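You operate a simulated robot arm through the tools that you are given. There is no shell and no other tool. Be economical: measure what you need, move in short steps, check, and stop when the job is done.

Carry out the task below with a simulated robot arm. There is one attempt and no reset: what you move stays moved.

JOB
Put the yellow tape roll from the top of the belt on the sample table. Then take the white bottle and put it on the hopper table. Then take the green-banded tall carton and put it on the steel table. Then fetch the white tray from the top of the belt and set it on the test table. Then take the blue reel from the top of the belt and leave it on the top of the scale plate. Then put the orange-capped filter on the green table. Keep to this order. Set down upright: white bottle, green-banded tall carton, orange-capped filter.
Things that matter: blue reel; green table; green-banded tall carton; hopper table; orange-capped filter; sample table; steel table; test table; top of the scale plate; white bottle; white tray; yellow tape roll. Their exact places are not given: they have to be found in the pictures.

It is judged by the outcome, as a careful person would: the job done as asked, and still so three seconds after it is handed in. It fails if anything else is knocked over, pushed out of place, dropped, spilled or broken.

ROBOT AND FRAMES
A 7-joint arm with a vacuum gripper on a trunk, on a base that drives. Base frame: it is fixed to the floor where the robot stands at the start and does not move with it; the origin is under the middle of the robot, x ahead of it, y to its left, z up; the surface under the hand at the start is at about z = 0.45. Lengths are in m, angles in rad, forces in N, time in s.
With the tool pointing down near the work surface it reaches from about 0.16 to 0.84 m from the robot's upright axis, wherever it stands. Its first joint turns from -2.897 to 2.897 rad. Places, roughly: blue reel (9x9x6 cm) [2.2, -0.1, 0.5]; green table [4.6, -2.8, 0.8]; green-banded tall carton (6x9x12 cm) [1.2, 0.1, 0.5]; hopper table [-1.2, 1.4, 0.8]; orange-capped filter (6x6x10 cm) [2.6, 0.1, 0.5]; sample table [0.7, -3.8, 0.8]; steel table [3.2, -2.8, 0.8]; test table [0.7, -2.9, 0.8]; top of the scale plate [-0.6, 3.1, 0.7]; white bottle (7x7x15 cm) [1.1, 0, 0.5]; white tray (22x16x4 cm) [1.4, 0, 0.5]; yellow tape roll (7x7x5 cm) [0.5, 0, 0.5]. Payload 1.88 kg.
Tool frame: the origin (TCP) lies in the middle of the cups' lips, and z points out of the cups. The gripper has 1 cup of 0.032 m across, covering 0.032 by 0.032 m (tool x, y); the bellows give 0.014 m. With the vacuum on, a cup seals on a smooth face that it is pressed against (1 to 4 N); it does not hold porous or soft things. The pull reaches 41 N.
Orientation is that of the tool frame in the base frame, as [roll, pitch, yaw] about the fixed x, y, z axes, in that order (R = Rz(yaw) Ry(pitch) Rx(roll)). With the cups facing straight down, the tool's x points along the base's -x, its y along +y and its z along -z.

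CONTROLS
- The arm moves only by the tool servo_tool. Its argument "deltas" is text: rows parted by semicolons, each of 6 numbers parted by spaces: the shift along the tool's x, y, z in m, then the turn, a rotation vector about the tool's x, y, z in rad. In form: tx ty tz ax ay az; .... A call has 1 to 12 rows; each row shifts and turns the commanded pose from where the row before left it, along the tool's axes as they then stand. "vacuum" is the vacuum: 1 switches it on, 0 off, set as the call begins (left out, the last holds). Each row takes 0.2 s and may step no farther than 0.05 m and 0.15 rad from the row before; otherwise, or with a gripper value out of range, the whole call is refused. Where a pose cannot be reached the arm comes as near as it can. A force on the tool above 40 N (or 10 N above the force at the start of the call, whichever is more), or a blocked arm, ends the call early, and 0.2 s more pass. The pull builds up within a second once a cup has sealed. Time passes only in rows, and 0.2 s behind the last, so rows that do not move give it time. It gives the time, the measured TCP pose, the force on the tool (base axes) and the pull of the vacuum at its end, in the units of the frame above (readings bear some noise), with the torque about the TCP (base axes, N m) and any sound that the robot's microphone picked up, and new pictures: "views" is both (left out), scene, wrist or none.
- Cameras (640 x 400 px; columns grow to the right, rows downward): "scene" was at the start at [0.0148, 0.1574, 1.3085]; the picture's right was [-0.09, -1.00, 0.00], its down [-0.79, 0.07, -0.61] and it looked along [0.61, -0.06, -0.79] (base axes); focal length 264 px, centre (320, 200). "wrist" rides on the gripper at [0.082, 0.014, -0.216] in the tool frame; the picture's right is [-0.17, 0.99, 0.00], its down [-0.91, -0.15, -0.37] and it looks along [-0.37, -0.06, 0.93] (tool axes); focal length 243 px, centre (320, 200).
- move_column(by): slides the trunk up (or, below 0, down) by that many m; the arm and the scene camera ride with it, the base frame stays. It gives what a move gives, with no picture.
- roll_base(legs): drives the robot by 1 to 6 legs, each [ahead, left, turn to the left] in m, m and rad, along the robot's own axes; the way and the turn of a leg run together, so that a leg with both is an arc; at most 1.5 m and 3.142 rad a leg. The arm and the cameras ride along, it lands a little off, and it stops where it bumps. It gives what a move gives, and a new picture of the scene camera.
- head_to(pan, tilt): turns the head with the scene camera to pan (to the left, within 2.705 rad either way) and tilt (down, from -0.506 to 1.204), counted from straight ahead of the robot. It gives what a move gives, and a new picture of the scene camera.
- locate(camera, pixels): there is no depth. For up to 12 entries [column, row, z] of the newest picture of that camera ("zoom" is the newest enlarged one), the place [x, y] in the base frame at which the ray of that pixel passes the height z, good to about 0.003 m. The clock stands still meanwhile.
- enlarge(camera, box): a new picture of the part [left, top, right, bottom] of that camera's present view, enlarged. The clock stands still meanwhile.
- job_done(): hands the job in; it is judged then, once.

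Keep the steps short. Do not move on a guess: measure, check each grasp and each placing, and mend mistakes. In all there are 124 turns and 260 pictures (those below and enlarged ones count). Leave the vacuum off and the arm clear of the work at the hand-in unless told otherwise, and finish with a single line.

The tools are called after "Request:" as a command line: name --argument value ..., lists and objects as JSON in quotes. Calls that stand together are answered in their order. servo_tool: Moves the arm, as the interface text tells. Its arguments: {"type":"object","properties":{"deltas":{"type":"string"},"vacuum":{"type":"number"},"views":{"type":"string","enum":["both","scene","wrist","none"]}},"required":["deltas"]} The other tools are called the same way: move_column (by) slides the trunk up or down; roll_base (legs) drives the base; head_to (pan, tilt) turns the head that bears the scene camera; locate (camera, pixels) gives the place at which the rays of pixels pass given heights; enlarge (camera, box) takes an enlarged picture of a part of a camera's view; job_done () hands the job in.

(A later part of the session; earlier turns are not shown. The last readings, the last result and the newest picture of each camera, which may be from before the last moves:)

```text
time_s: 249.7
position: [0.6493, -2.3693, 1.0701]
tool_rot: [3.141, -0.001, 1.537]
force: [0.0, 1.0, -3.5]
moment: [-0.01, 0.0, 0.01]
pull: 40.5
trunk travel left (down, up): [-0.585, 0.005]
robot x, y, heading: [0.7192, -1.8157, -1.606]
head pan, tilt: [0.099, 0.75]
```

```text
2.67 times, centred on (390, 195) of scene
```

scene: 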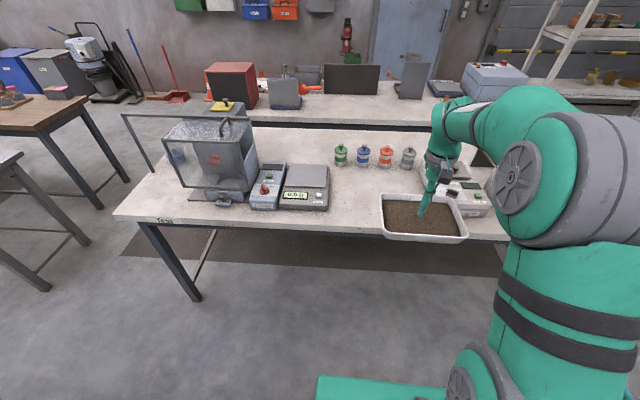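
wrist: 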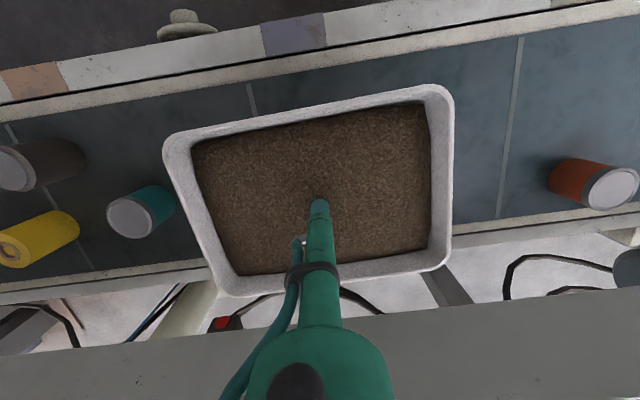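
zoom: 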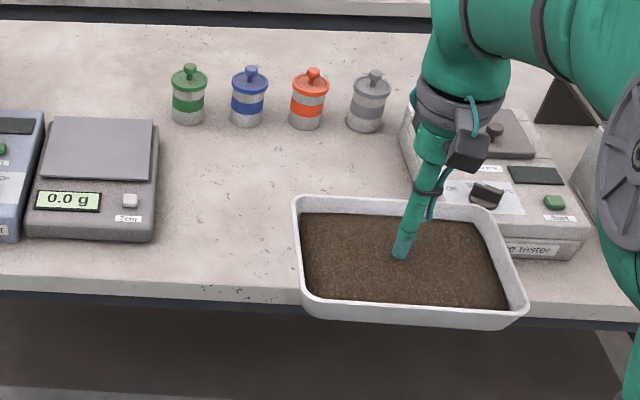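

Free zone x 0.49–0.91, y -2.55–-2.93, so the centre target is (0.70,-2.72). Drive ahead 0.2, extend smoothly, lower partly.

Request:
roll_base --legs '[[0.2, 0, 0]]'

Request:
servo_tool --deltas "-0.015 0.006 0 0 0 0;-0.03 0.013 0 0 0 0;-0.035 0.015 0 0 0 0;-0.035 0.015 0 0 0 0;-0.022 0.009 0 0 0 0;-0.011 0.005 0.01 0 0 0;0 0 0.025 0 0 0;0 0 0.035 0 0 0;0 0 0.035 0 0 0;0 0 0.025 0 0 0;0 0 0.01 0 0 0;0 0 0 0 0 0"

```text
time_s: 251.3
position: [0.6427, -2.5705, 1.0707]
tool_rot: [3.141, -0.003, 1.537]
force: [0.4, 0.2, -3.4]
moment: [0.04, -0.02, 0.0]
pull: 40.7
trunk travel left (down, up): [-0.585, 0.005]
robot x, y, heading: [0.7136, -2.0163, -1.604]
head pan, tilt: [0.099, 0.75]
```

scene: 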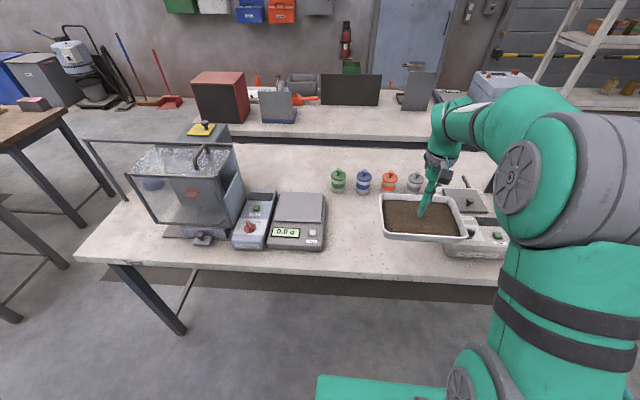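

```text
time_s: 253.9
position: [0.7018, -2.7195, 0.9304]
tool_rot: [-3.142, -0.001, 1.537]
force: [1.3, -0.1, -3.8]
moment: [0.02, -0.01, 0.0]
pull: 40.6
trunk travel left (down, up): [-0.585, 0.005]
robot x, y, heading: [0.7153, -2.0174, -1.606]
head pan, tilt: [0.099, 0.75]
```

scene: 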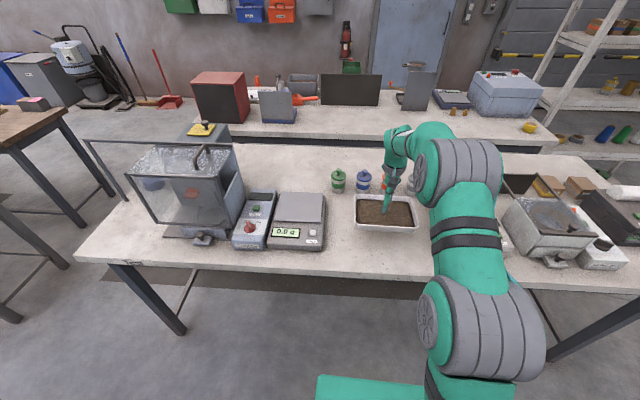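
wrist: 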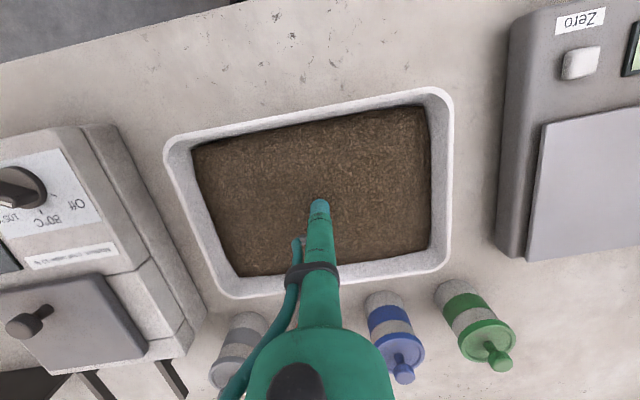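

All clear. I'll bring it 2 cm nearer to me, away from the jars, and lower slowly.

Request:
servo_tool --deltas "0.01 0 0 0 0 0;0.01 0 0 0 0 0;0 0 0.015 0 0 0;0 0 0.02 0 0 0;0 0 0.015 0 0 0;0 0 0.01 0 0 0;0 0 0.005 0 0 0;0 0 0 0 0 0" --views "scene"

Request:
enlarge --camera "scene" --box '[310, 150, 470, 250]'

```text
time_s: 255.7
position: [0.7011, -2.7004, 0.8653]
tool_rot: [3.141, 0.0, 1.536]
force: [0.6, 0.7, -3.1]
moment: [0.0, -0.01, 0.0]
pull: 40.6
trunk travel left (down, up): [-0.585, 0.005]
robot x, y, heading: [0.7159, -2.0144, -1.604]
head pan, tilt: [0.099, 0.75]
```

scene: 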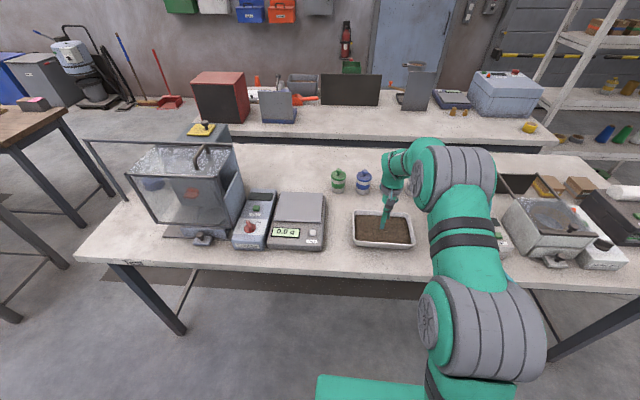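

```text
4.00 times, centred on (390, 200) of scene
```

zoom: 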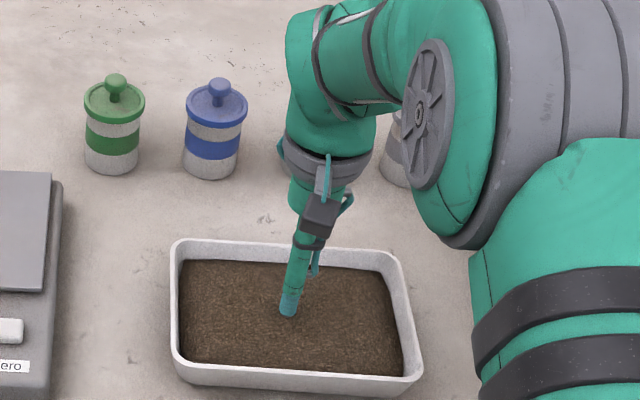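

Request:
servo_tool --deltas "0 0 0.004 0 0 0;0 0 0.004 0 0 0;0 0 0.003 0 0 0;0 0 0.003 0 0 0;0 0 0 0 0 0" --views "none"

```text
time_s: 256.9
position: [0.701, -2.7002, 0.8558]
tool_rot: [3.141, 0.004, 1.535]
force: [1.4, 6.2, 25.9]
moment: [0.1, 0.01, -0.2]
pull: 40.9
trunk travel left (down, up): [-0.585, 0.005]
robot x, y, heading: [0.715, -2.0148, -1.602]
head pan, tilt: [0.099, 0.75]
```

Down on the table with 26 N. Ease, release, rise slowly.

Request:
servo_tool --deltas "0 0 -0.004 0 0 0;0 0 0 0 0 0" --views "none"

Request:
servo_tool --deltas "0 0 0 0 0 0;0 0 0 0 0 0;0 0 0 0 0 0;0 0 0 0 0 0;0 0 -0.005 0 0 0;0 0 -0.01 0 0 0;0 0 -0.02 0 0 0;0 0 -0.03 0 0 0;0 0 -0.05 0 0 0;0 0 -0.05 0 0 0;0.03 0 -0.03 0 0 0;0.04 0 0 0 0 0" --vacuum 0

```text
time_s: 257.5
position: [0.7015, -2.6993, 0.8543]
tool_rot: [3.141, -0.004, 1.538]
force: [0.7, -3.1, 5.0]
moment: [-0.15, 0.02, 0.04]
pull: 40.9
trunk travel left (down, up): [-0.585, 0.005]
robot x, y, heading: [0.7166, -2.0168, -1.601]
head pan, tilt: [0.099, 0.75]
```

```text
time_s: 260.1
position: [0.7023, -2.6293, 1.0513]
tool_rot: [3.142, -0.001, 1.537]
force: [1.0, 0.0, -0.5]
moment: [-0.01, -0.01, 0.01]
pull: 0.2
trunk travel left (down, up): [-0.585, 0.005]
robot x, y, heading: [0.7163, -2.0176, -1.603]
head pan, tilt: [0.099, 0.75]
```

scene: 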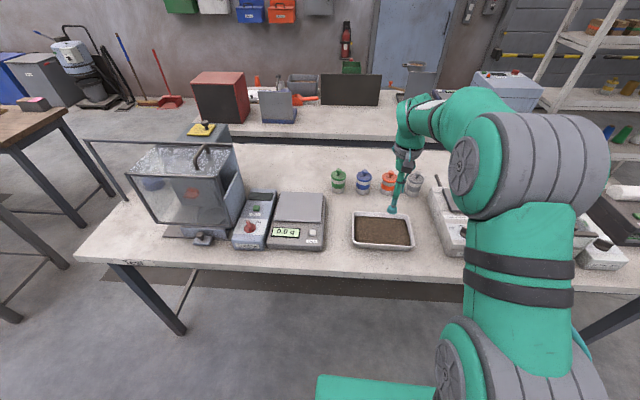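
wrist: 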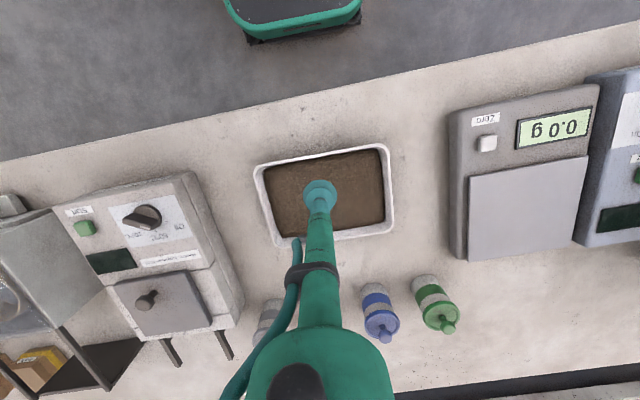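

The tray sits well on the test table and the fill is intact. Next, the blue reel: drive back toward the belt and look at the surroundings near x≈2.2.

Request:
roll_base --legs '[[-0.2, 0, 0], [0, 0, 3.1415], [0, -0.93, 0.03], [0.55, 0, 0]]'

Request:
head_to --pan -0.5 --tilt 0.75

```text
time_s: 276.3
position: [1.6848, -0.6908, 1.0505]
tool_rot: [-3.141, -0.002, -1.604]
force: [0.1, -0.7, 0.2]
moment: [0.0, 0.02, 0.01]
pull: 0.0
trunk travel left (down, up): [-0.585, 0.005]
robot x, y, heading: [1.671, -1.3054, 1.536]
head pan, tilt: [0.099, 0.75]
```

scene: 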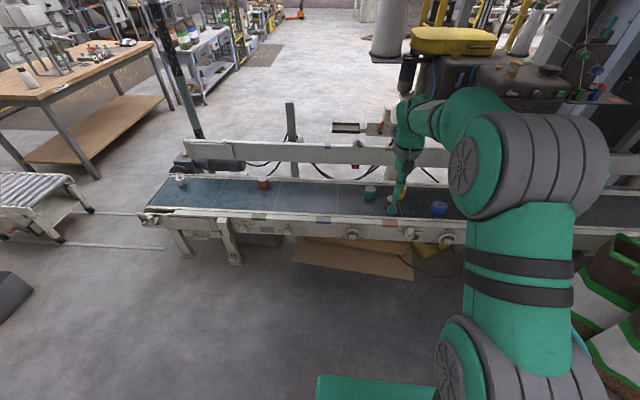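

```text
time_s: 277.3
position: [1.6831, -0.6913, 1.0503]
tool_rot: [3.141, -0.002, -1.606]
force: [1.0, 0.6, 0.1]
moment: [0.02, -0.03, 0.0]
pull: 0.1
trunk travel left (down, up): [-0.585, 0.005]
robot x, y, heading: [1.6714, -1.3042, 1.532]
head pan, tilt: [-0.499, 0.75]
```

scene: 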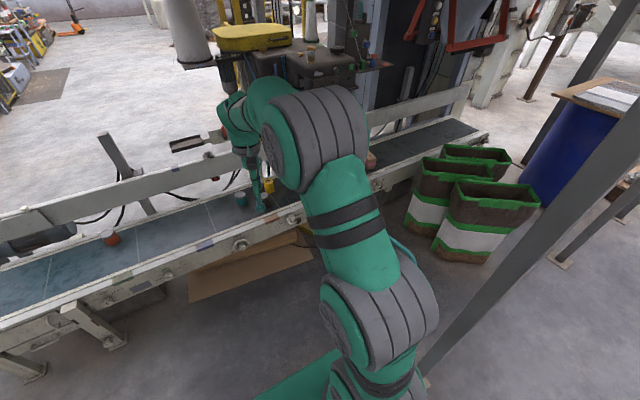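

Request:
locate --camera "scene" --pixels '[[408, 228, 0], [440, 252, 0], [490, 264, 0], [190, 301, 0], [312, 262, 0], [425, 383, 0], [296, 220, 0.45], [564, 258, 0]]'

Request:
enlarge --camera "wrist" --box '[0, 100, 640, 400]'

```text
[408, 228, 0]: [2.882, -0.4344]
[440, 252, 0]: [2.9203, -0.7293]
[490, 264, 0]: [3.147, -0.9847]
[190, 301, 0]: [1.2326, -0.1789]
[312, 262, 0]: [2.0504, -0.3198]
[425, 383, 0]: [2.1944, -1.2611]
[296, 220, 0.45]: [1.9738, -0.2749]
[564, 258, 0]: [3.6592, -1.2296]
```

```text
1.00 times, centred on (320, 250) of wrist (not enlarged: the box is as wide or as high as the picture)
```

zoom: 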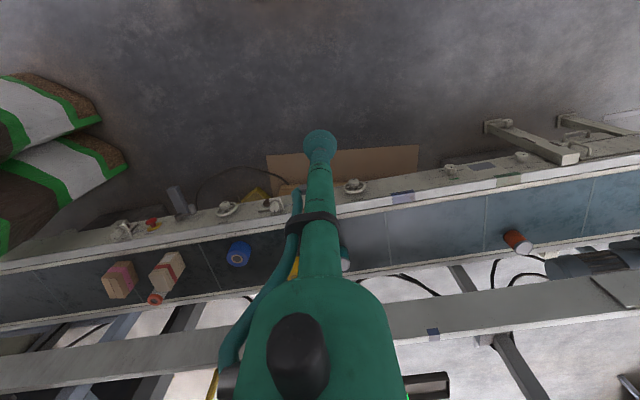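

The sacks stay at x≥2.85 and the post at (2.17,-1.22). Drive ahead first, then slide a little right to x≈1.82, and lower the trunk.

Request:
roll_base --legs '[[0.57, 0, 0.035], [0, -0.13, 0]]'

Request:
move_column --by -0.27

Request:
servo_tool --deltas "0 -0.04 0 0 0 0;0 -0.04 0 0 0 0;0 -0.04 0 0 0 0;0 -0.04 0 0 0 0;0 -0.04 0 0 0 0;0 -0.04 0 0 0 0;-0.02 -0.04 0 0 0 0;0 0 0 0 0 0" --views "both"

```text
time_s: 281.4
position: [1.8049, -0.1224, 1.0506]
tool_rot: [-3.141, -0.001, -1.573]
force: [0.2, 0.0, -0.6]
moment: [-0.06, -0.01, 0.0]
pull: 0.1
trunk travel left (down, up): [-0.585, 0.005]
robot x, y, heading: [1.812, -0.7357, 1.567]
head pan, tilt: [-0.499, 0.75]
```

scene: 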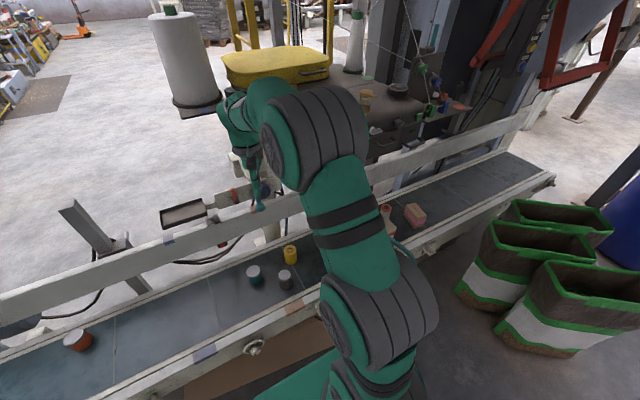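

```text
time_s: 284.2
position: [1.8058, -0.1227, 0.7812]
tool_rot: [3.141, -0.002, -1.575]
force: [0.0, 0.6, 0.5]
moment: [0.02, -0.03, 0.03]
pull: 0.1
trunk travel left (down, up): [-0.315, 0.275]
robot x, y, heading: [1.8116, -0.7384, 1.57]
head pan, tilt: [-0.499, 0.75]
```

```text
time_s: 286.0
position: [2.0868, -0.1021, 0.7805]
tool_rot: [-3.141, -0.003, -1.574]
force: [0.4, 0.7, 1.0]
moment: [0.02, 0.0, 0.0]
pull: 0.1
trunk travel left (down, up): [-0.315, 0.275]
robot x, y, heading: [1.8134, -0.7355, 1.566]
head pan, tilt: [-0.499, 0.75]
```

scene: 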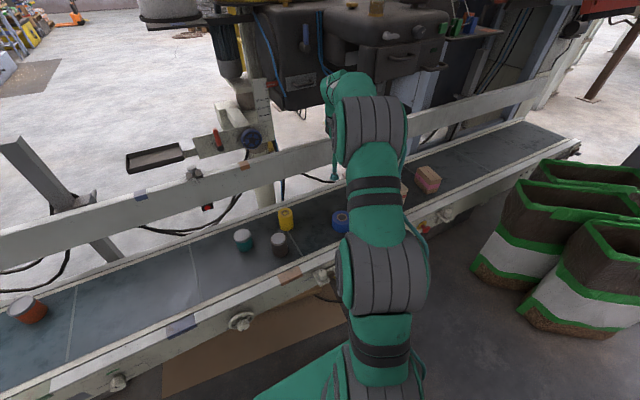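
wrist: 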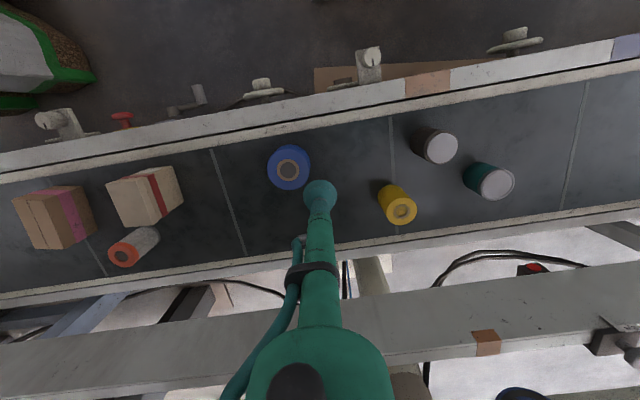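

The blue reel is at wrist (289,167). Zoom in and measure.

Request:
enlarge --camera "wrist" --box '[240, 120, 360, 220]'

Request:
locate --camera "wrist" --pixels '[[289, 170, 0.51], [268, 167, 0.51], [310, 167, 0.51], [123, 253, 0.55]]'

```text
4.00 times, centred on (300, 170) of wrist
```

zoom: 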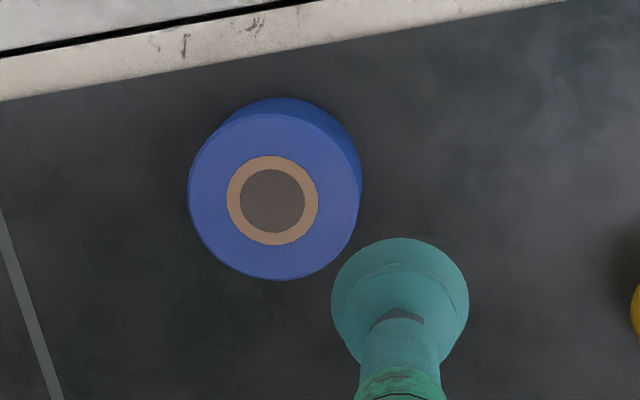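

```text
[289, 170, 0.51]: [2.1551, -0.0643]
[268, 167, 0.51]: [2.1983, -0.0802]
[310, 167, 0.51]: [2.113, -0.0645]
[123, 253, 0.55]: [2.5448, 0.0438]
```

The hub shows no inner wall, so it may be a solid end face. Move over the centre (2.156,-0.066) and look from close.

Request:
servo_tool --deltas "-0.018 -0.035 0 0 0 0;-0.018 -0.034 0 0 0 0;0 0 0.05 0 0 0;0 0 0.05 0 0 0;0 0 0.05 0 0 0;0 0 0.04 0 0 0;0 0 0 0 0 0" --views "wrist"

Request:
enlarge --camera "wrist" --box '[250, 130, 390, 230]'

```text
time_s: 287.6
position: [2.156, -0.0667, 0.5896]
tool_rot: [3.142, -0.001, -1.573]
force: [-0.4, 0.1, -1.4]
moment: [0.0, 0.0, 0.01]
pull: 0.1
trunk travel left (down, up): [-0.315, 0.275]
robot x, y, heading: [1.8099, -0.737, 1.564]
head pan, tilt: [-0.499, 0.75]
```

wrist: 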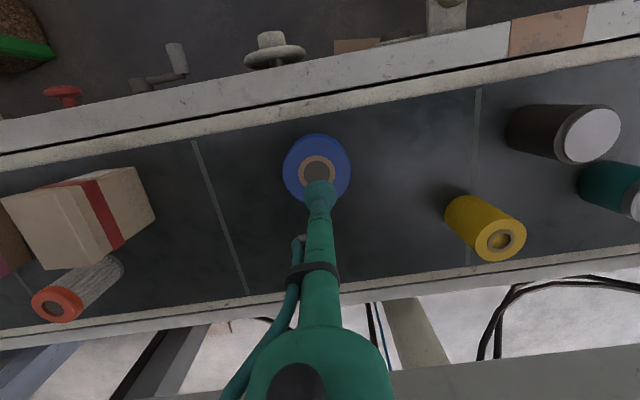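

```text
4.00 times, centred on (320, 180) of wrist
```

zoom: 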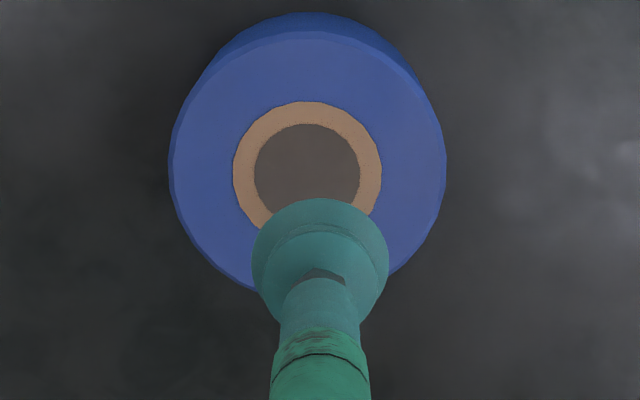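

Request:
locate --camera "zoom" --pixels '[[307, 173, 0.51], [170, 173, 0.51], [446, 173, 0.51], [307, 30, 0.51]]'

```text
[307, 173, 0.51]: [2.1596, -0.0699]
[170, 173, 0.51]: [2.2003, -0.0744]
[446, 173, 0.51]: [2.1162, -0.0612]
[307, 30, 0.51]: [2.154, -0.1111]
```

Centred within 3 mm. Vacuum on, press gently.

Request:
servo_tool --deltas "0.001 -0.003 0.03 0 0 0;0 0 0.03 0 0 0;0 0 0.01 0 0 0;0 0 0.004 0 0 0;0 0 0.004 0 0 0;0 0 0.004 0 0 0;0 0 0 0 0 0;0 0 0 0 0 0" --vacuum 1 --views "none"

```text
time_s: 289.4
position: [2.1575, -0.0697, 0.508]
tool_rot: [3.141, -0.003, -1.574]
force: [0.8, -0.3, -0.7]
moment: [0.0, 0.02, 0.01]
pull: 40.5
trunk travel left (down, up): [-0.315, 0.275]
robot x, y, heading: [1.8093, -0.7383, 1.566]
head pan, tilt: [-0.499, 0.75]
```

Sealed at 40 N. Lift straight up, bring it to the front, raise the trunk.

Request:
servo_tool --deltas "0 0 -0.02 0 0 0;0 0 -0.045 0 0 0;0 0 -0.045 0 0 0;0 0 -0.045 0 0 0;0 0 -0.045 0 0 0;0 0 -0.045 0 0 0;0.02 0.04 0 0 0 0;0.02 0.04 0 0 0 0;0.02 0.04 0 0 0 0;0.02 0.04 0 0 0 0;0.02 0.04 0 0 0 0;0.02 0.04 0 0 0 0" --views "none"

Request:
servo_tool --deltas "0.02 0.04 0 0 0 0;0.02 0.04 0 0 0 0;0.02 0.02 0 0 0 0" --views "wrist"

Request:
move_column --by 0.27

Request:
head_to --pan 0.7 --tilt 0.45

Request:
roll_base --legs '[[0, 0.95, 0], [0, 0.95, 0], [0.9, 0, 0]]'

```text
time_s: 292.0
position: [1.9163, -0.1883, 0.7526]
tool_rot: [-3.141, 0.0, -1.575]
force: [0.4, 0.0, -2.8]
moment: [-0.05, 0.05, 0.01]
pull: 40.7
trunk travel left (down, up): [-0.315, 0.275]
robot x, y, heading: [1.8115, -0.7364, 1.57]
head pan, tilt: [-0.499, 0.75]
```

```text
time_s: 292.8
position: [1.816, -0.2473, 0.7544]
tool_rot: [-3.141, -0.002, -1.574]
force: [-0.9, -0.4, -2.4]
moment: [-0.02, 0.0, -0.02]
pull: 40.8
trunk travel left (down, up): [-0.315, 0.275]
robot x, y, heading: [1.8127, -0.7361, 1.566]
head pan, tilt: [-0.499, 0.75]
```

wrist: 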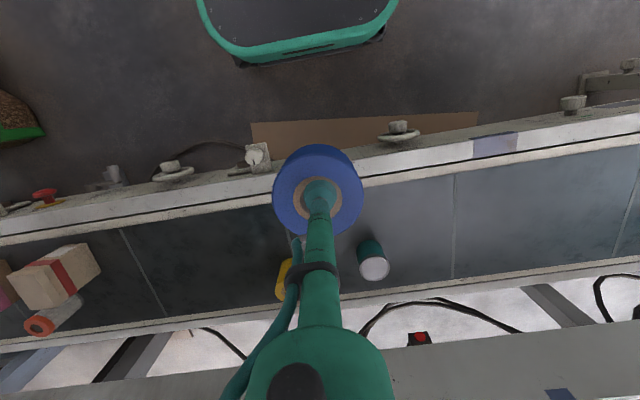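

```text
time_s: 295.5
position: [1.8165, -0.2459, 1.0237]
tool_rot: [-3.141, 0.0, -1.575]
force: [-0.6, 0.2, -2.7]
moment: [-0.02, 0.01, 0.02]
pull: 40.8
trunk travel left (down, up): [-0.585, 0.005]
robot x, y, heading: [1.8117, -0.7345, 1.562]
head pan, tilt: [-0.499, 0.75]
```

```text
time_s: 296.9
position: [1.8164, -0.2468, 1.0234]
tool_rot: [-3.141, -0.001, -1.575]
force: [-0.2, -0.5, -1.4]
moment: [0.01, 0.0, 0.02]
pull: 41.0
trunk travel left (down, up): [-0.585, 0.005]
robot x, y, heading: [1.809, -0.7377, 1.565]
head pan, tilt: [0.7, 0.45]
```

scene: 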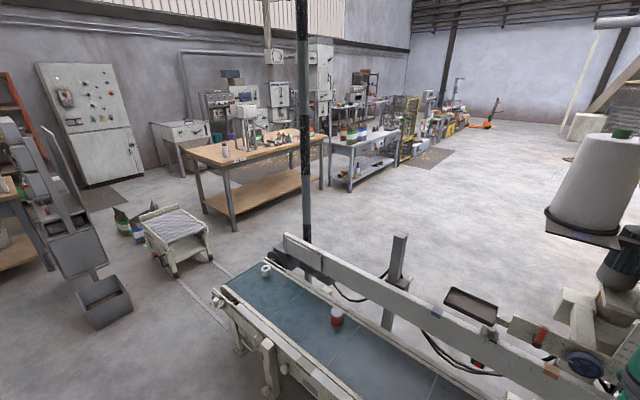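

```text
time_s: 310.8
position: [-0.0857, 0.6646, 1.0236]
tool_rot: [-3.141, -0.002, -1.565]
force: [-0.4, -0.2, -2.3]
moment: [0.01, 0.0, 0.0]
pull: 41.5
trunk travel left (down, up): [-0.585, 0.005]
robot x, y, heading: [-0.0863, 0.173, 1.578]
head pan, tilt: [0.7, 0.45]
```

scene: 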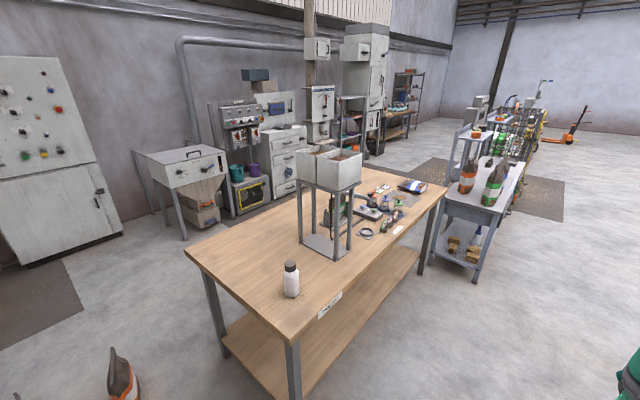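

The bench beyond (blue-grey cart) is near the scale's place. Slide left a bit, drive on, and look.

Request:
roll_base --legs '[[0, 0.1, 0], [1.2, 0, 0]]'

Request:
enlarge --camera "scene" --box '[300, 80, 640, 300]'

```text
time_s: 317.6
position: [-0.2157, 1.86, 1.0239]
tool_rot: [3.141, -0.003, -1.544]
force: [-0.7, -0.2, -2.6]
moment: [-0.01, 0.0, -0.02]
pull: 41.1
trunk travel left (down, up): [-0.585, 0.005]
robot x, y, heading: [-0.2069, 1.3676, 1.598]
head pan, tilt: [0.7, 0.45]
```

scene: 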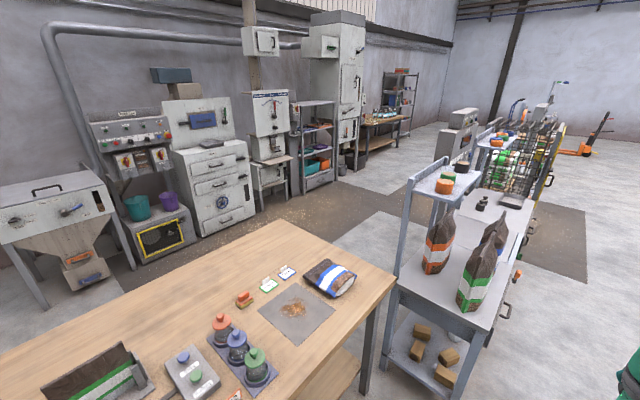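

```text
1.82 times, centred on (470, 190) of scene
```

zoom: 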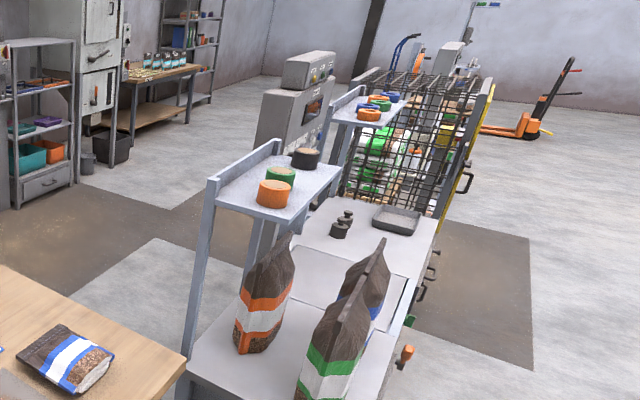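

Request:
locate --camera "scene" --pixels '[[480, 335, 0.7], [535, 200, 0.7], [390, 275, 0.7], [470, 395, 0], [520, 275, 0.6], [475, 240, 0.72]]'

Request:
roll_base --legs '[[0, -0.5, 0], [1.45, 0, 0], [0, 0, 1.544]]'

Request:
head_to --pan 0 --tilt 0.7

```text
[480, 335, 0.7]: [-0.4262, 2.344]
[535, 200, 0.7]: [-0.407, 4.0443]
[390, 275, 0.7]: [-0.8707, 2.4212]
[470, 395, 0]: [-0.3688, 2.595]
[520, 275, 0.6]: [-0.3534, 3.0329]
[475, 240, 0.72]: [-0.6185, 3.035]
```

```text
time_s: 331.1
position: [-0.2289, 2.839, 1.0253]
tool_rot: [-3.141, 0.0, -0.012]
force: [-0.6, -0.9, -2.3]
moment: [-0.03, -0.04, -0.01]
pull: 40.4
trunk travel left (down, up): [-0.585, 0.005]
robot x, y, heading: [0.2664, 2.831, 3.133]
head pan, tilt: [0.7, 0.45]
```

scene: 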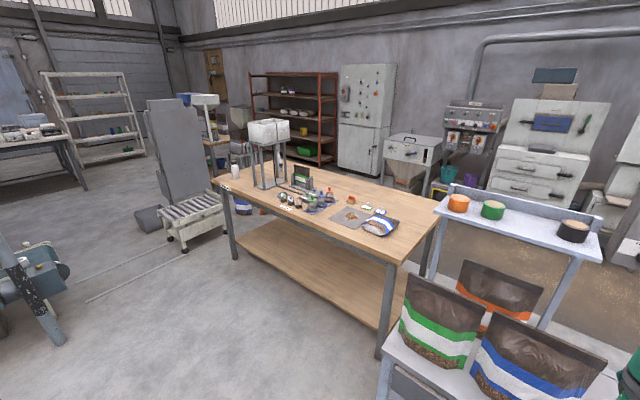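

```text
time_s: 332.2
position: [-0.2278, 2.8379, 1.0241]
tool_rot: [-3.141, -0.003, -0.011]
force: [0.0, -0.1, -2.1]
moment: [0.03, -0.03, 0.01]
pull: 40.7
trunk travel left (down, up): [-0.585, 0.005]
robot x, y, heading: [0.2621, 2.8309, 3.131]
head pan, tilt: [0.0, 0.7]
```

scene: 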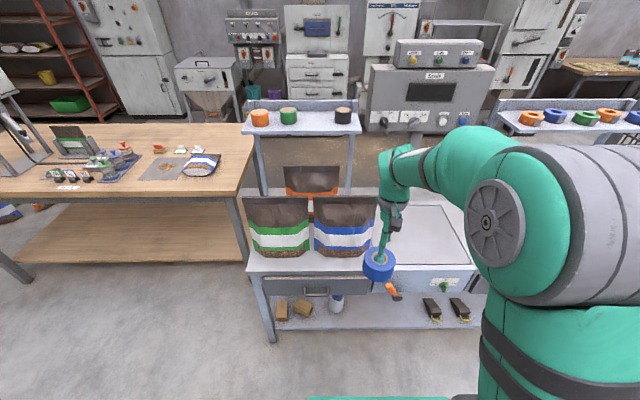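

The scale's plate is at (425,235), with the "Scale" display behind. Slide right ~0.27 m to face it.

Request:
roll_base --legs '[[0, -0.27, 0]]'

Request:
head_to --pan 0.1 --tilt 0.9

Request:
enlarge --camera "wrist" --box '[0, 0, 640, 400]'

```text
time_s: 334.1
position: [-0.2247, 3.1076, 1.0245]
tool_rot: [3.141, -0.001, -0.008]
force: [0.5, 0.3, -2.5]
moment: [-0.01, -0.01, -0.03]
pull: 40.8
trunk travel left (down, up): [-0.585, 0.005]
robot x, y, heading: [0.2662, 3.0971, 3.131]
head pan, tilt: [0.0, 0.7]
```

scene: 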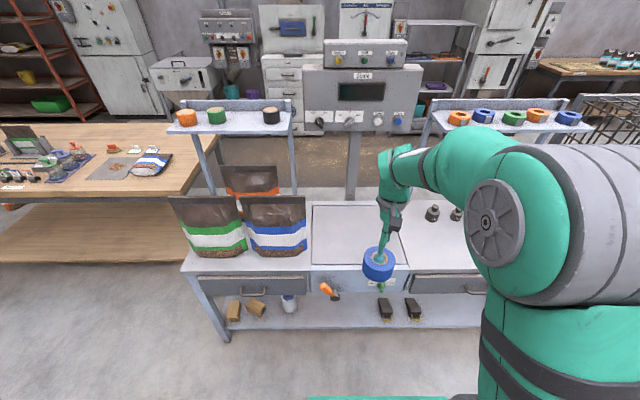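

```text
time_s: 334.8
position: [-0.2252, 3.1082, 1.0237]
tool_rot: [-3.14, -0.002, -0.008]
force: [0.5, -0.2, -2.8]
moment: [-0.02, -0.05, -0.01]
pull: 40.4
trunk travel left (down, up): [-0.585, 0.005]
robot x, y, heading: [0.2645, 3.0961, 3.132]
head pan, tilt: [0.099, 0.901]
```

scene: 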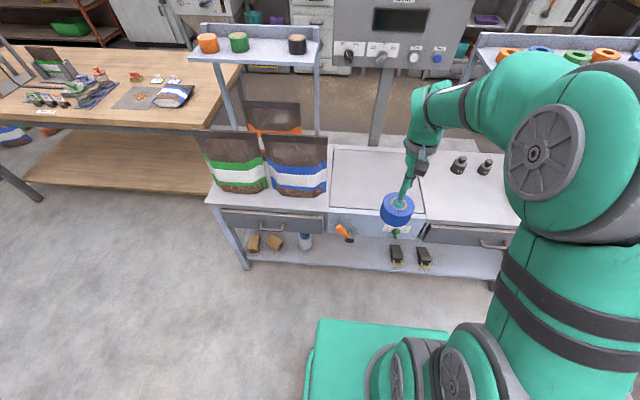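

```text
1.00 times, centred on (320, 200) of wrist (not enlarged: the box is as wide or as high as the picture)
```

zoom: 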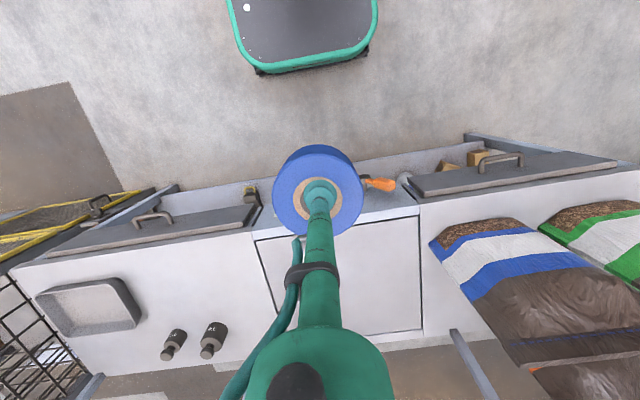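

Measure the plate's corners in the scene view.

Request:
locate --camera "scene" --pixels '[[331, 148, 0.7], [415, 153, 0.7], [329, 207, 0.7], [424, 216, 0.7], [375, 180, 0.7], [300, 195, 0.7], [328, 210, 0.7]]'

Request:
locate --camera "wrist" --pixels '[[256, 240, 0.7], [418, 215, 0.7], [421, 328, 0.7], [330, 270, 0.7]]'

Request:
enlarge --camera "scene" --box '[300, 120, 460, 240]'

```text
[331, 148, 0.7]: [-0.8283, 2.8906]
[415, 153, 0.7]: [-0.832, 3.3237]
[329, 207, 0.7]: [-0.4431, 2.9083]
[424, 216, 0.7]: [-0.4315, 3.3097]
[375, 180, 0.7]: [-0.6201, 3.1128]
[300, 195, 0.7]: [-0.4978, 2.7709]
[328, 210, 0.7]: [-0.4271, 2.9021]
```

```text
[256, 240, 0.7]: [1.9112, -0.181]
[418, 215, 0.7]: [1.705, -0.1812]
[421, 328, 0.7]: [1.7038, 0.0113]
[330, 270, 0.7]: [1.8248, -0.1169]
```

```text
3.33 times, centred on (380, 180) of scene
```

zoom: 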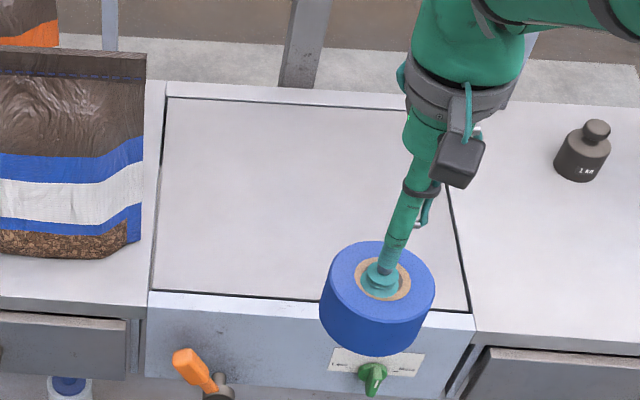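

Plate centre ≈(-0.63,3.11). Drive 0.15 nearer, extend the arm over it, start lowering.

Request:
roll_base --legs '[[0.15, 0, 0]]'

Request:
servo_tool --deltas "-0.043 0 0 0 0 0;-0.043 0 0 0 0 0;-0.043 0 0 0 0 0;-0.043 0 0 0 0 0;-0.043 0 0 0 0 0;-0.04 0 0 0 0 0;0 0 0.05 0 0 0;0 0 0.05 0 0 0;0 0 0.05 0 0 0;0 0 0 0 0 0"

```text
time_s: 336.2
position: [-0.3759, 3.109, 1.0237]
tool_rot: [-3.141, -0.004, -0.012]
force: [-0.8, 0.7, -1.4]
moment: [0.02, 0.0, -0.04]
pull: 40.4
trunk travel left (down, up): [-0.585, 0.005]
robot x, y, heading: [0.1157, 3.103, 3.136]
head pan, tilt: [0.099, 0.901]
```

scene: 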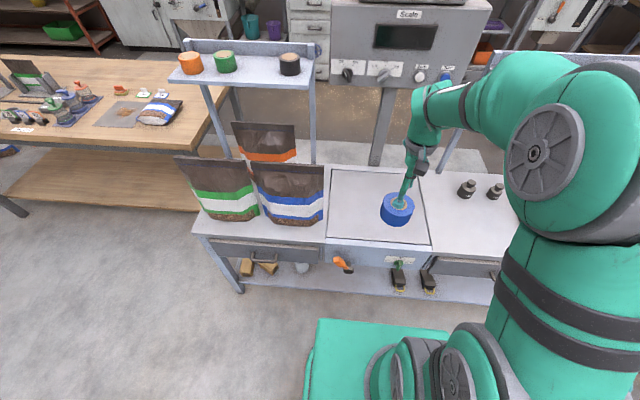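

```text
time_s: 338.4
position: [-0.6302, 3.1109, 0.8719]
tool_rot: [3.14, -0.003, -0.011]
force: [-0.5, -0.5, -2.7]
moment: [0.02, -0.04, -0.02]
pull: 40.1
trunk travel left (down, up): [-0.585, 0.005]
robot x, y, heading: [0.1177, 3.1001, 3.131]
head pan, tilt: [0.099, 0.901]
```

scene: 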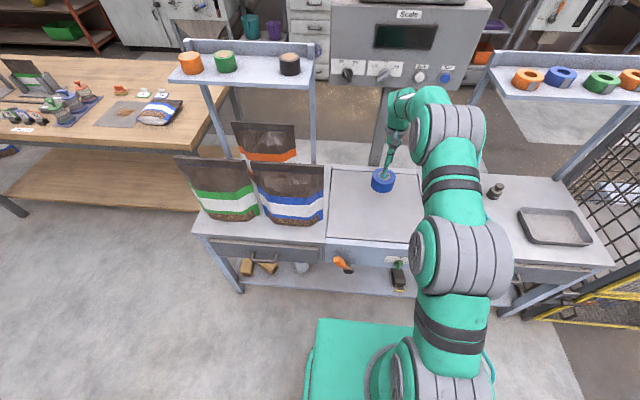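
wrist: 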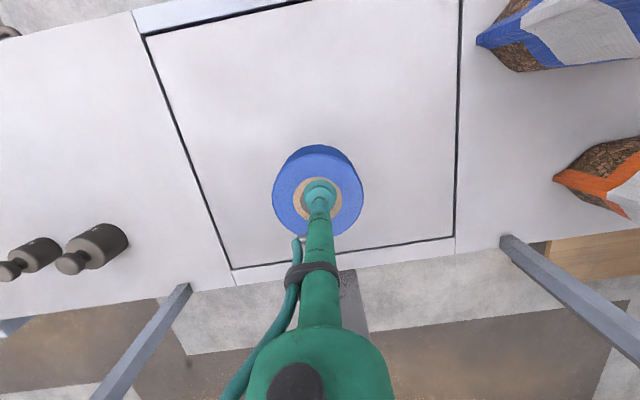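

Request:
locate --camera "wrist" --pixels '[[145, 38, 0.7], [460, 2, 0.7], [455, 237, 0.7], [233, 268, 0.7]]'

Request:
servo_tool --deltas "0.02 0 0 0 0 0;0.02 0 0.02 0 0 0;0 0 0.03 0 0 0;0 0 0.02 0 0 0;0 0 0.01 0 0 0;0 0 0 0 0 0" --views "scene"

Request:
enlarge --camera "scene" --box '[310, 150, 450, 250]'

```text
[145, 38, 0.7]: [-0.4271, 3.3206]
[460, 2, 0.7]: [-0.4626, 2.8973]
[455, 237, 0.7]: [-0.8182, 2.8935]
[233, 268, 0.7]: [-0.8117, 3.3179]
```

```text
time_s: 339.8
position: [-0.5897, 3.1115, 0.7921]
tool_rot: [3.141, -0.004, -0.01]
force: [0.6, -0.6, -2.8]
moment: [0.0, -0.03, 0.0]
pull: 40.4
trunk travel left (down, up): [-0.585, 0.005]
robot x, y, heading: [0.1174, 3.0991, 3.135]
head pan, tilt: [0.099, 0.901]
```

scene: 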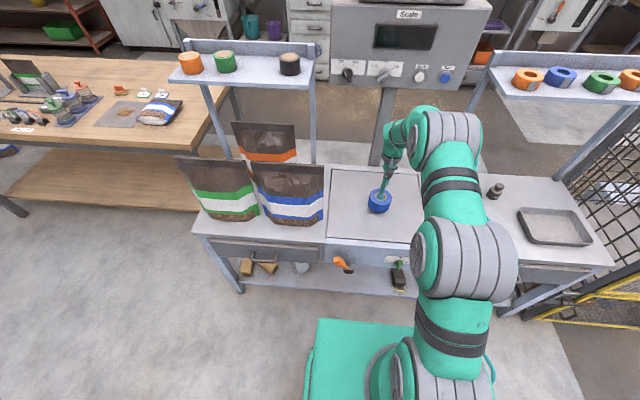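

```text
4.00 times, centred on (380, 200) of scene
```

zoom: 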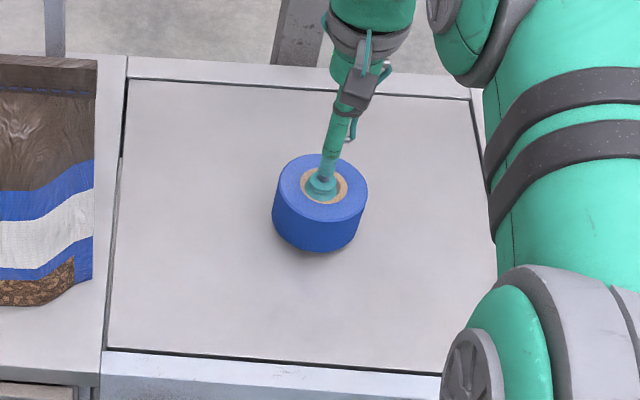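

Well inside the plate. Lower in small steps to contact.

Request:
servo_tool --deltas "0 0 0.006 0 0 0;0 0 0.006 0 0 0;0 0 0.005 0 0 0;0 0 0.004 0 0 0;0 0 0.004 0 0 0;0 0 0 0 0 0" --views "none"

```text
time_s: 341.2
position: [-0.5889, 3.1117, 0.7724]
tool_rot: [3.141, 0.003, -0.01]
force: [5.7, -1.8, 29.4]
moment: [0.09, 0.01, -0.22]
pull: 40.3
trunk travel left (down, up): [-0.585, 0.005]
robot x, y, heading: [0.1131, 3.103, 3.132]
head pan, tilt: [0.099, 0.901]
```

Contact. Ease, release, rise and check.

Request:
servo_tool --deltas "0 0 -0.005 0 0 0;0 0 0 0 0 0" --views "none"

Request:
servo_tool --deltas "0 0 0 0 0 0;0 0 0 0 0 0;0 0 0 0 0 0;0 0 -0.01 0 0 0;0 0 -0.03 0 0 0;0 0 -0.05 0 0 0;0 0 -0.05 0 0 0;0 0 -0.05 0 0 0;0.045 0 -0.02 0 0 0;0.045 0 -0.02 0 0 0;0.045 0 -0.02 0 0 0;0.045 0 -0.02 0 0 0" --vacuum 0 --views "scene"

Request:
enlarge --camera "scene" --box '[310, 150, 450, 250]'

```text
time_s: 341.8
position: [-0.5889, 3.1106, 0.7701]
tool_rot: [-3.141, -0.006, -0.008]
force: [-1.6, 0.1, 3.9]
moment: [0.06, 0.22, 0.02]
pull: 40.8
trunk travel left (down, up): [-0.585, 0.005]
robot x, y, heading: [0.1155, 3.1019, 3.129]
head pan, tilt: [0.099, 0.901]
```

```text
time_s: 344.4
position: [-0.4089, 3.1093, 1.0446]
tool_rot: [3.141, -0.001, -0.011]
force: [0.1, -0.4, 0.2]
moment: [-0.02, 0.01, -0.01]
pull: 0.0
trunk travel left (down, up): [-0.585, 0.005]
robot x, y, heading: [0.115, 3.1024, 3.131]
head pan, tilt: [0.099, 0.901]
```

scene: 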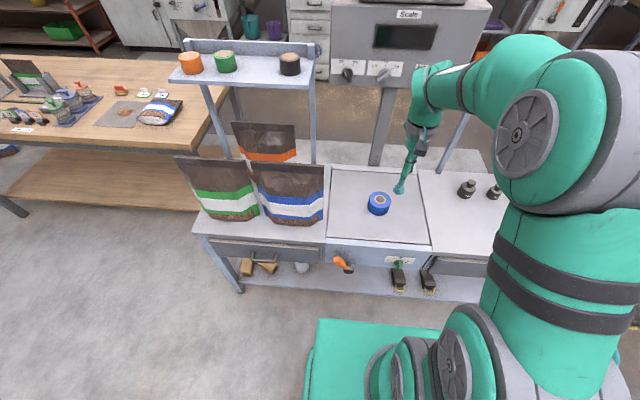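

```text
4.00 times, centred on (380, 200) of scene
```

zoom: 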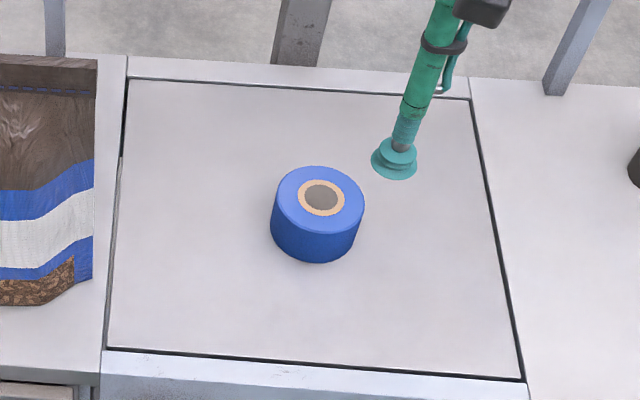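

The reel sits on the scale plate. Now drive back around for the filter: back off, turn, reverse through the corridor.

Request:
servo_tool --deltas "0.03 0 0 0 0 0;0.03 0 0 0 0 0;0.03 0 0 0 0 0" --views "none"

Request:
roll_base --legs '[[-0.15, 0, 0], [0, 0, -1.56], [-1.3, 0, 0], [0, 0.42, 0]]'

```text
time_s: 345.2
position: [-0.3205, 3.1104, 1.043]
tool_rot: [3.141, -0.003, -0.01]
force: [-0.1, 0.2, 0.6]
moment: [0.0, -0.02, -0.01]
pull: 0.0
trunk travel left (down, up): [-0.585, 0.005]
robot x, y, heading: [0.1128, 3.1003, 3.128]
head pan, tilt: [0.099, 0.901]
```

```text
time_s: 358.6
position: [-0.1496, 2.2362, 1.0425]
tool_rot: [3.141, -0.003, -1.573]
force: [0.7, -0.3, -1.1]
moment: [-0.02, 0.03, -0.01]
pull: 0.2
trunk travel left (down, up): [-0.585, 0.005]
robot x, y, heading: [-0.1537, 1.7974, 1.574]
head pan, tilt: [0.099, 0.901]
```

scene: 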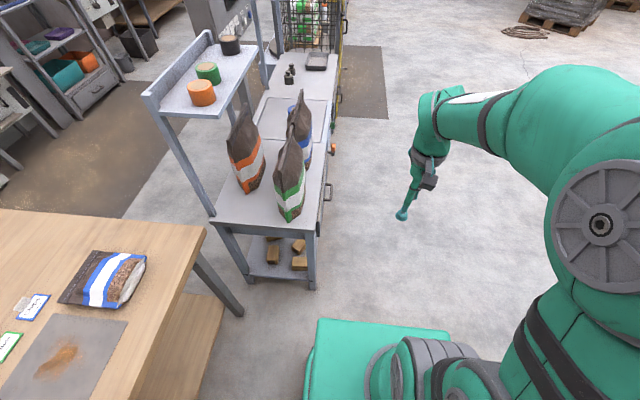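

Request:
roll_base --legs '[[-1.3, 0, 0], [-1.3, 0, 0], [-1.15, 0, 0], [0, -1.3, 0], [0, -1.3, 0]]'

Request:
head_to --pan 0 --tilt 0.7

```text
time_s: 389.0
position: [2.4546, -1.5669, 1.0421]
tool_rot: [-3.141, -0.003, -1.601]
force: [0.0, 0.4, -0.2]
moment: [-0.03, 0.0, 0.02]
pull: 0.2
trunk travel left (down, up): [-0.585, 0.005]
robot x, y, heading: [2.4398, -2.0007, 1.541]
head pan, tilt: [0.099, 0.901]
```

scene: 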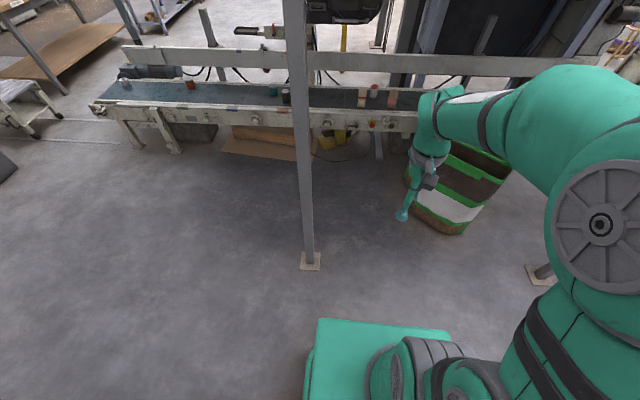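

```text
time_s: 389.8
position: [2.4538, -1.5659, 1.0419]
tool_rot: [3.141, -0.001, -1.602]
force: [-0.6, 0.3, 0.5]
moment: [-0.01, 0.03, 0.0]
pull: 0.1
trunk travel left (down, up): [-0.585, 0.005]
robot x, y, heading: [2.4384, -2.0027, 1.543]
head pan, tilt: [0.0, 0.7]
```

scene: 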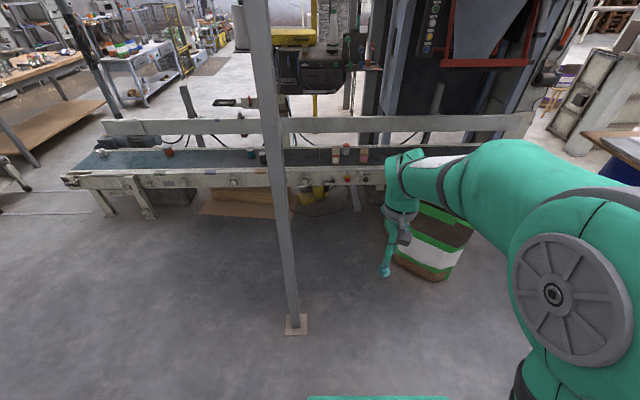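

Measure the post, the sack's left edge, and protrusions on the belt side.

Request:
locate --camera "scene" --pixels '[[297, 325, 0], [310, 325, 0], [392, 258, 0], [435, 280, 0], [347, 178, 0.4], [358, 210, 0], [337, 152, 0.55], [346, 147, 0.55]]'

Request:
enlarge --camera "scene" --box '[280, 120, 440, 240]'

```text
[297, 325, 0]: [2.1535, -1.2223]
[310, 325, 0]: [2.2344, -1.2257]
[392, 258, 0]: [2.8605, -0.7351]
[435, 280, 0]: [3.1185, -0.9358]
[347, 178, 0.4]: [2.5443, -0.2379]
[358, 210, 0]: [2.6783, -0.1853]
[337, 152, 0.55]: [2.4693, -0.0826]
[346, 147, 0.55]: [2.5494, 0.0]
```

```text
3.33 times, centred on (360, 180) of scene
```

zoom: 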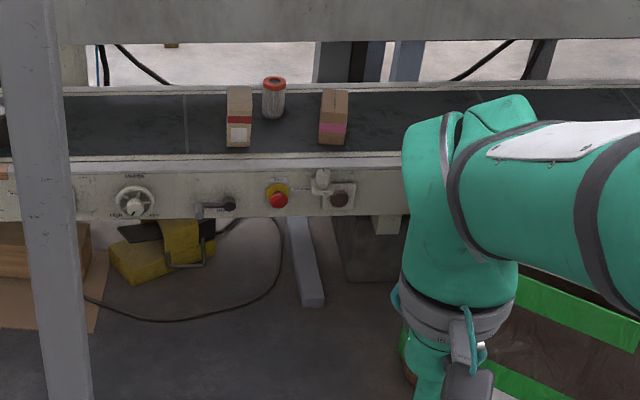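

Correct the heading, go to x≈2.53 and drive ahead between the post and the sacks.

Request:
roll_base --legs '[[0, -0.09, 0.028], [0.6, 0, 0]]'

```text
time_s: 393.9
position: [2.5321, -0.966, 1.0431]
tool_rot: [3.141, -0.003, -1.571]
force: [-0.5, -0.1, 0.0]
moment: [-0.01, 0.01, -0.02]
pull: 0.1
trunk travel left (down, up): [-0.585, 0.005]
robot x, y, heading: [2.5265, -1.4013, 1.57]
head pan, tilt: [0.0, 0.7]
```

scene: 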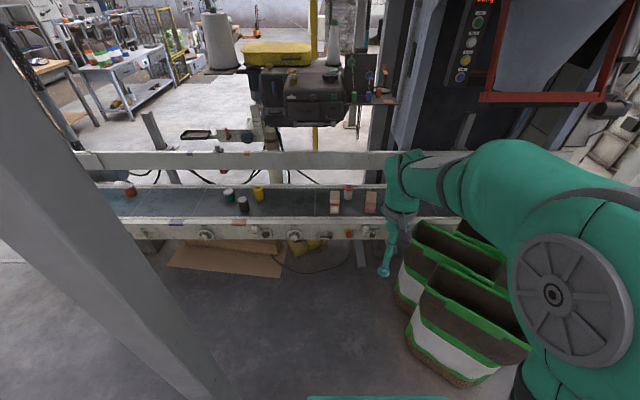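

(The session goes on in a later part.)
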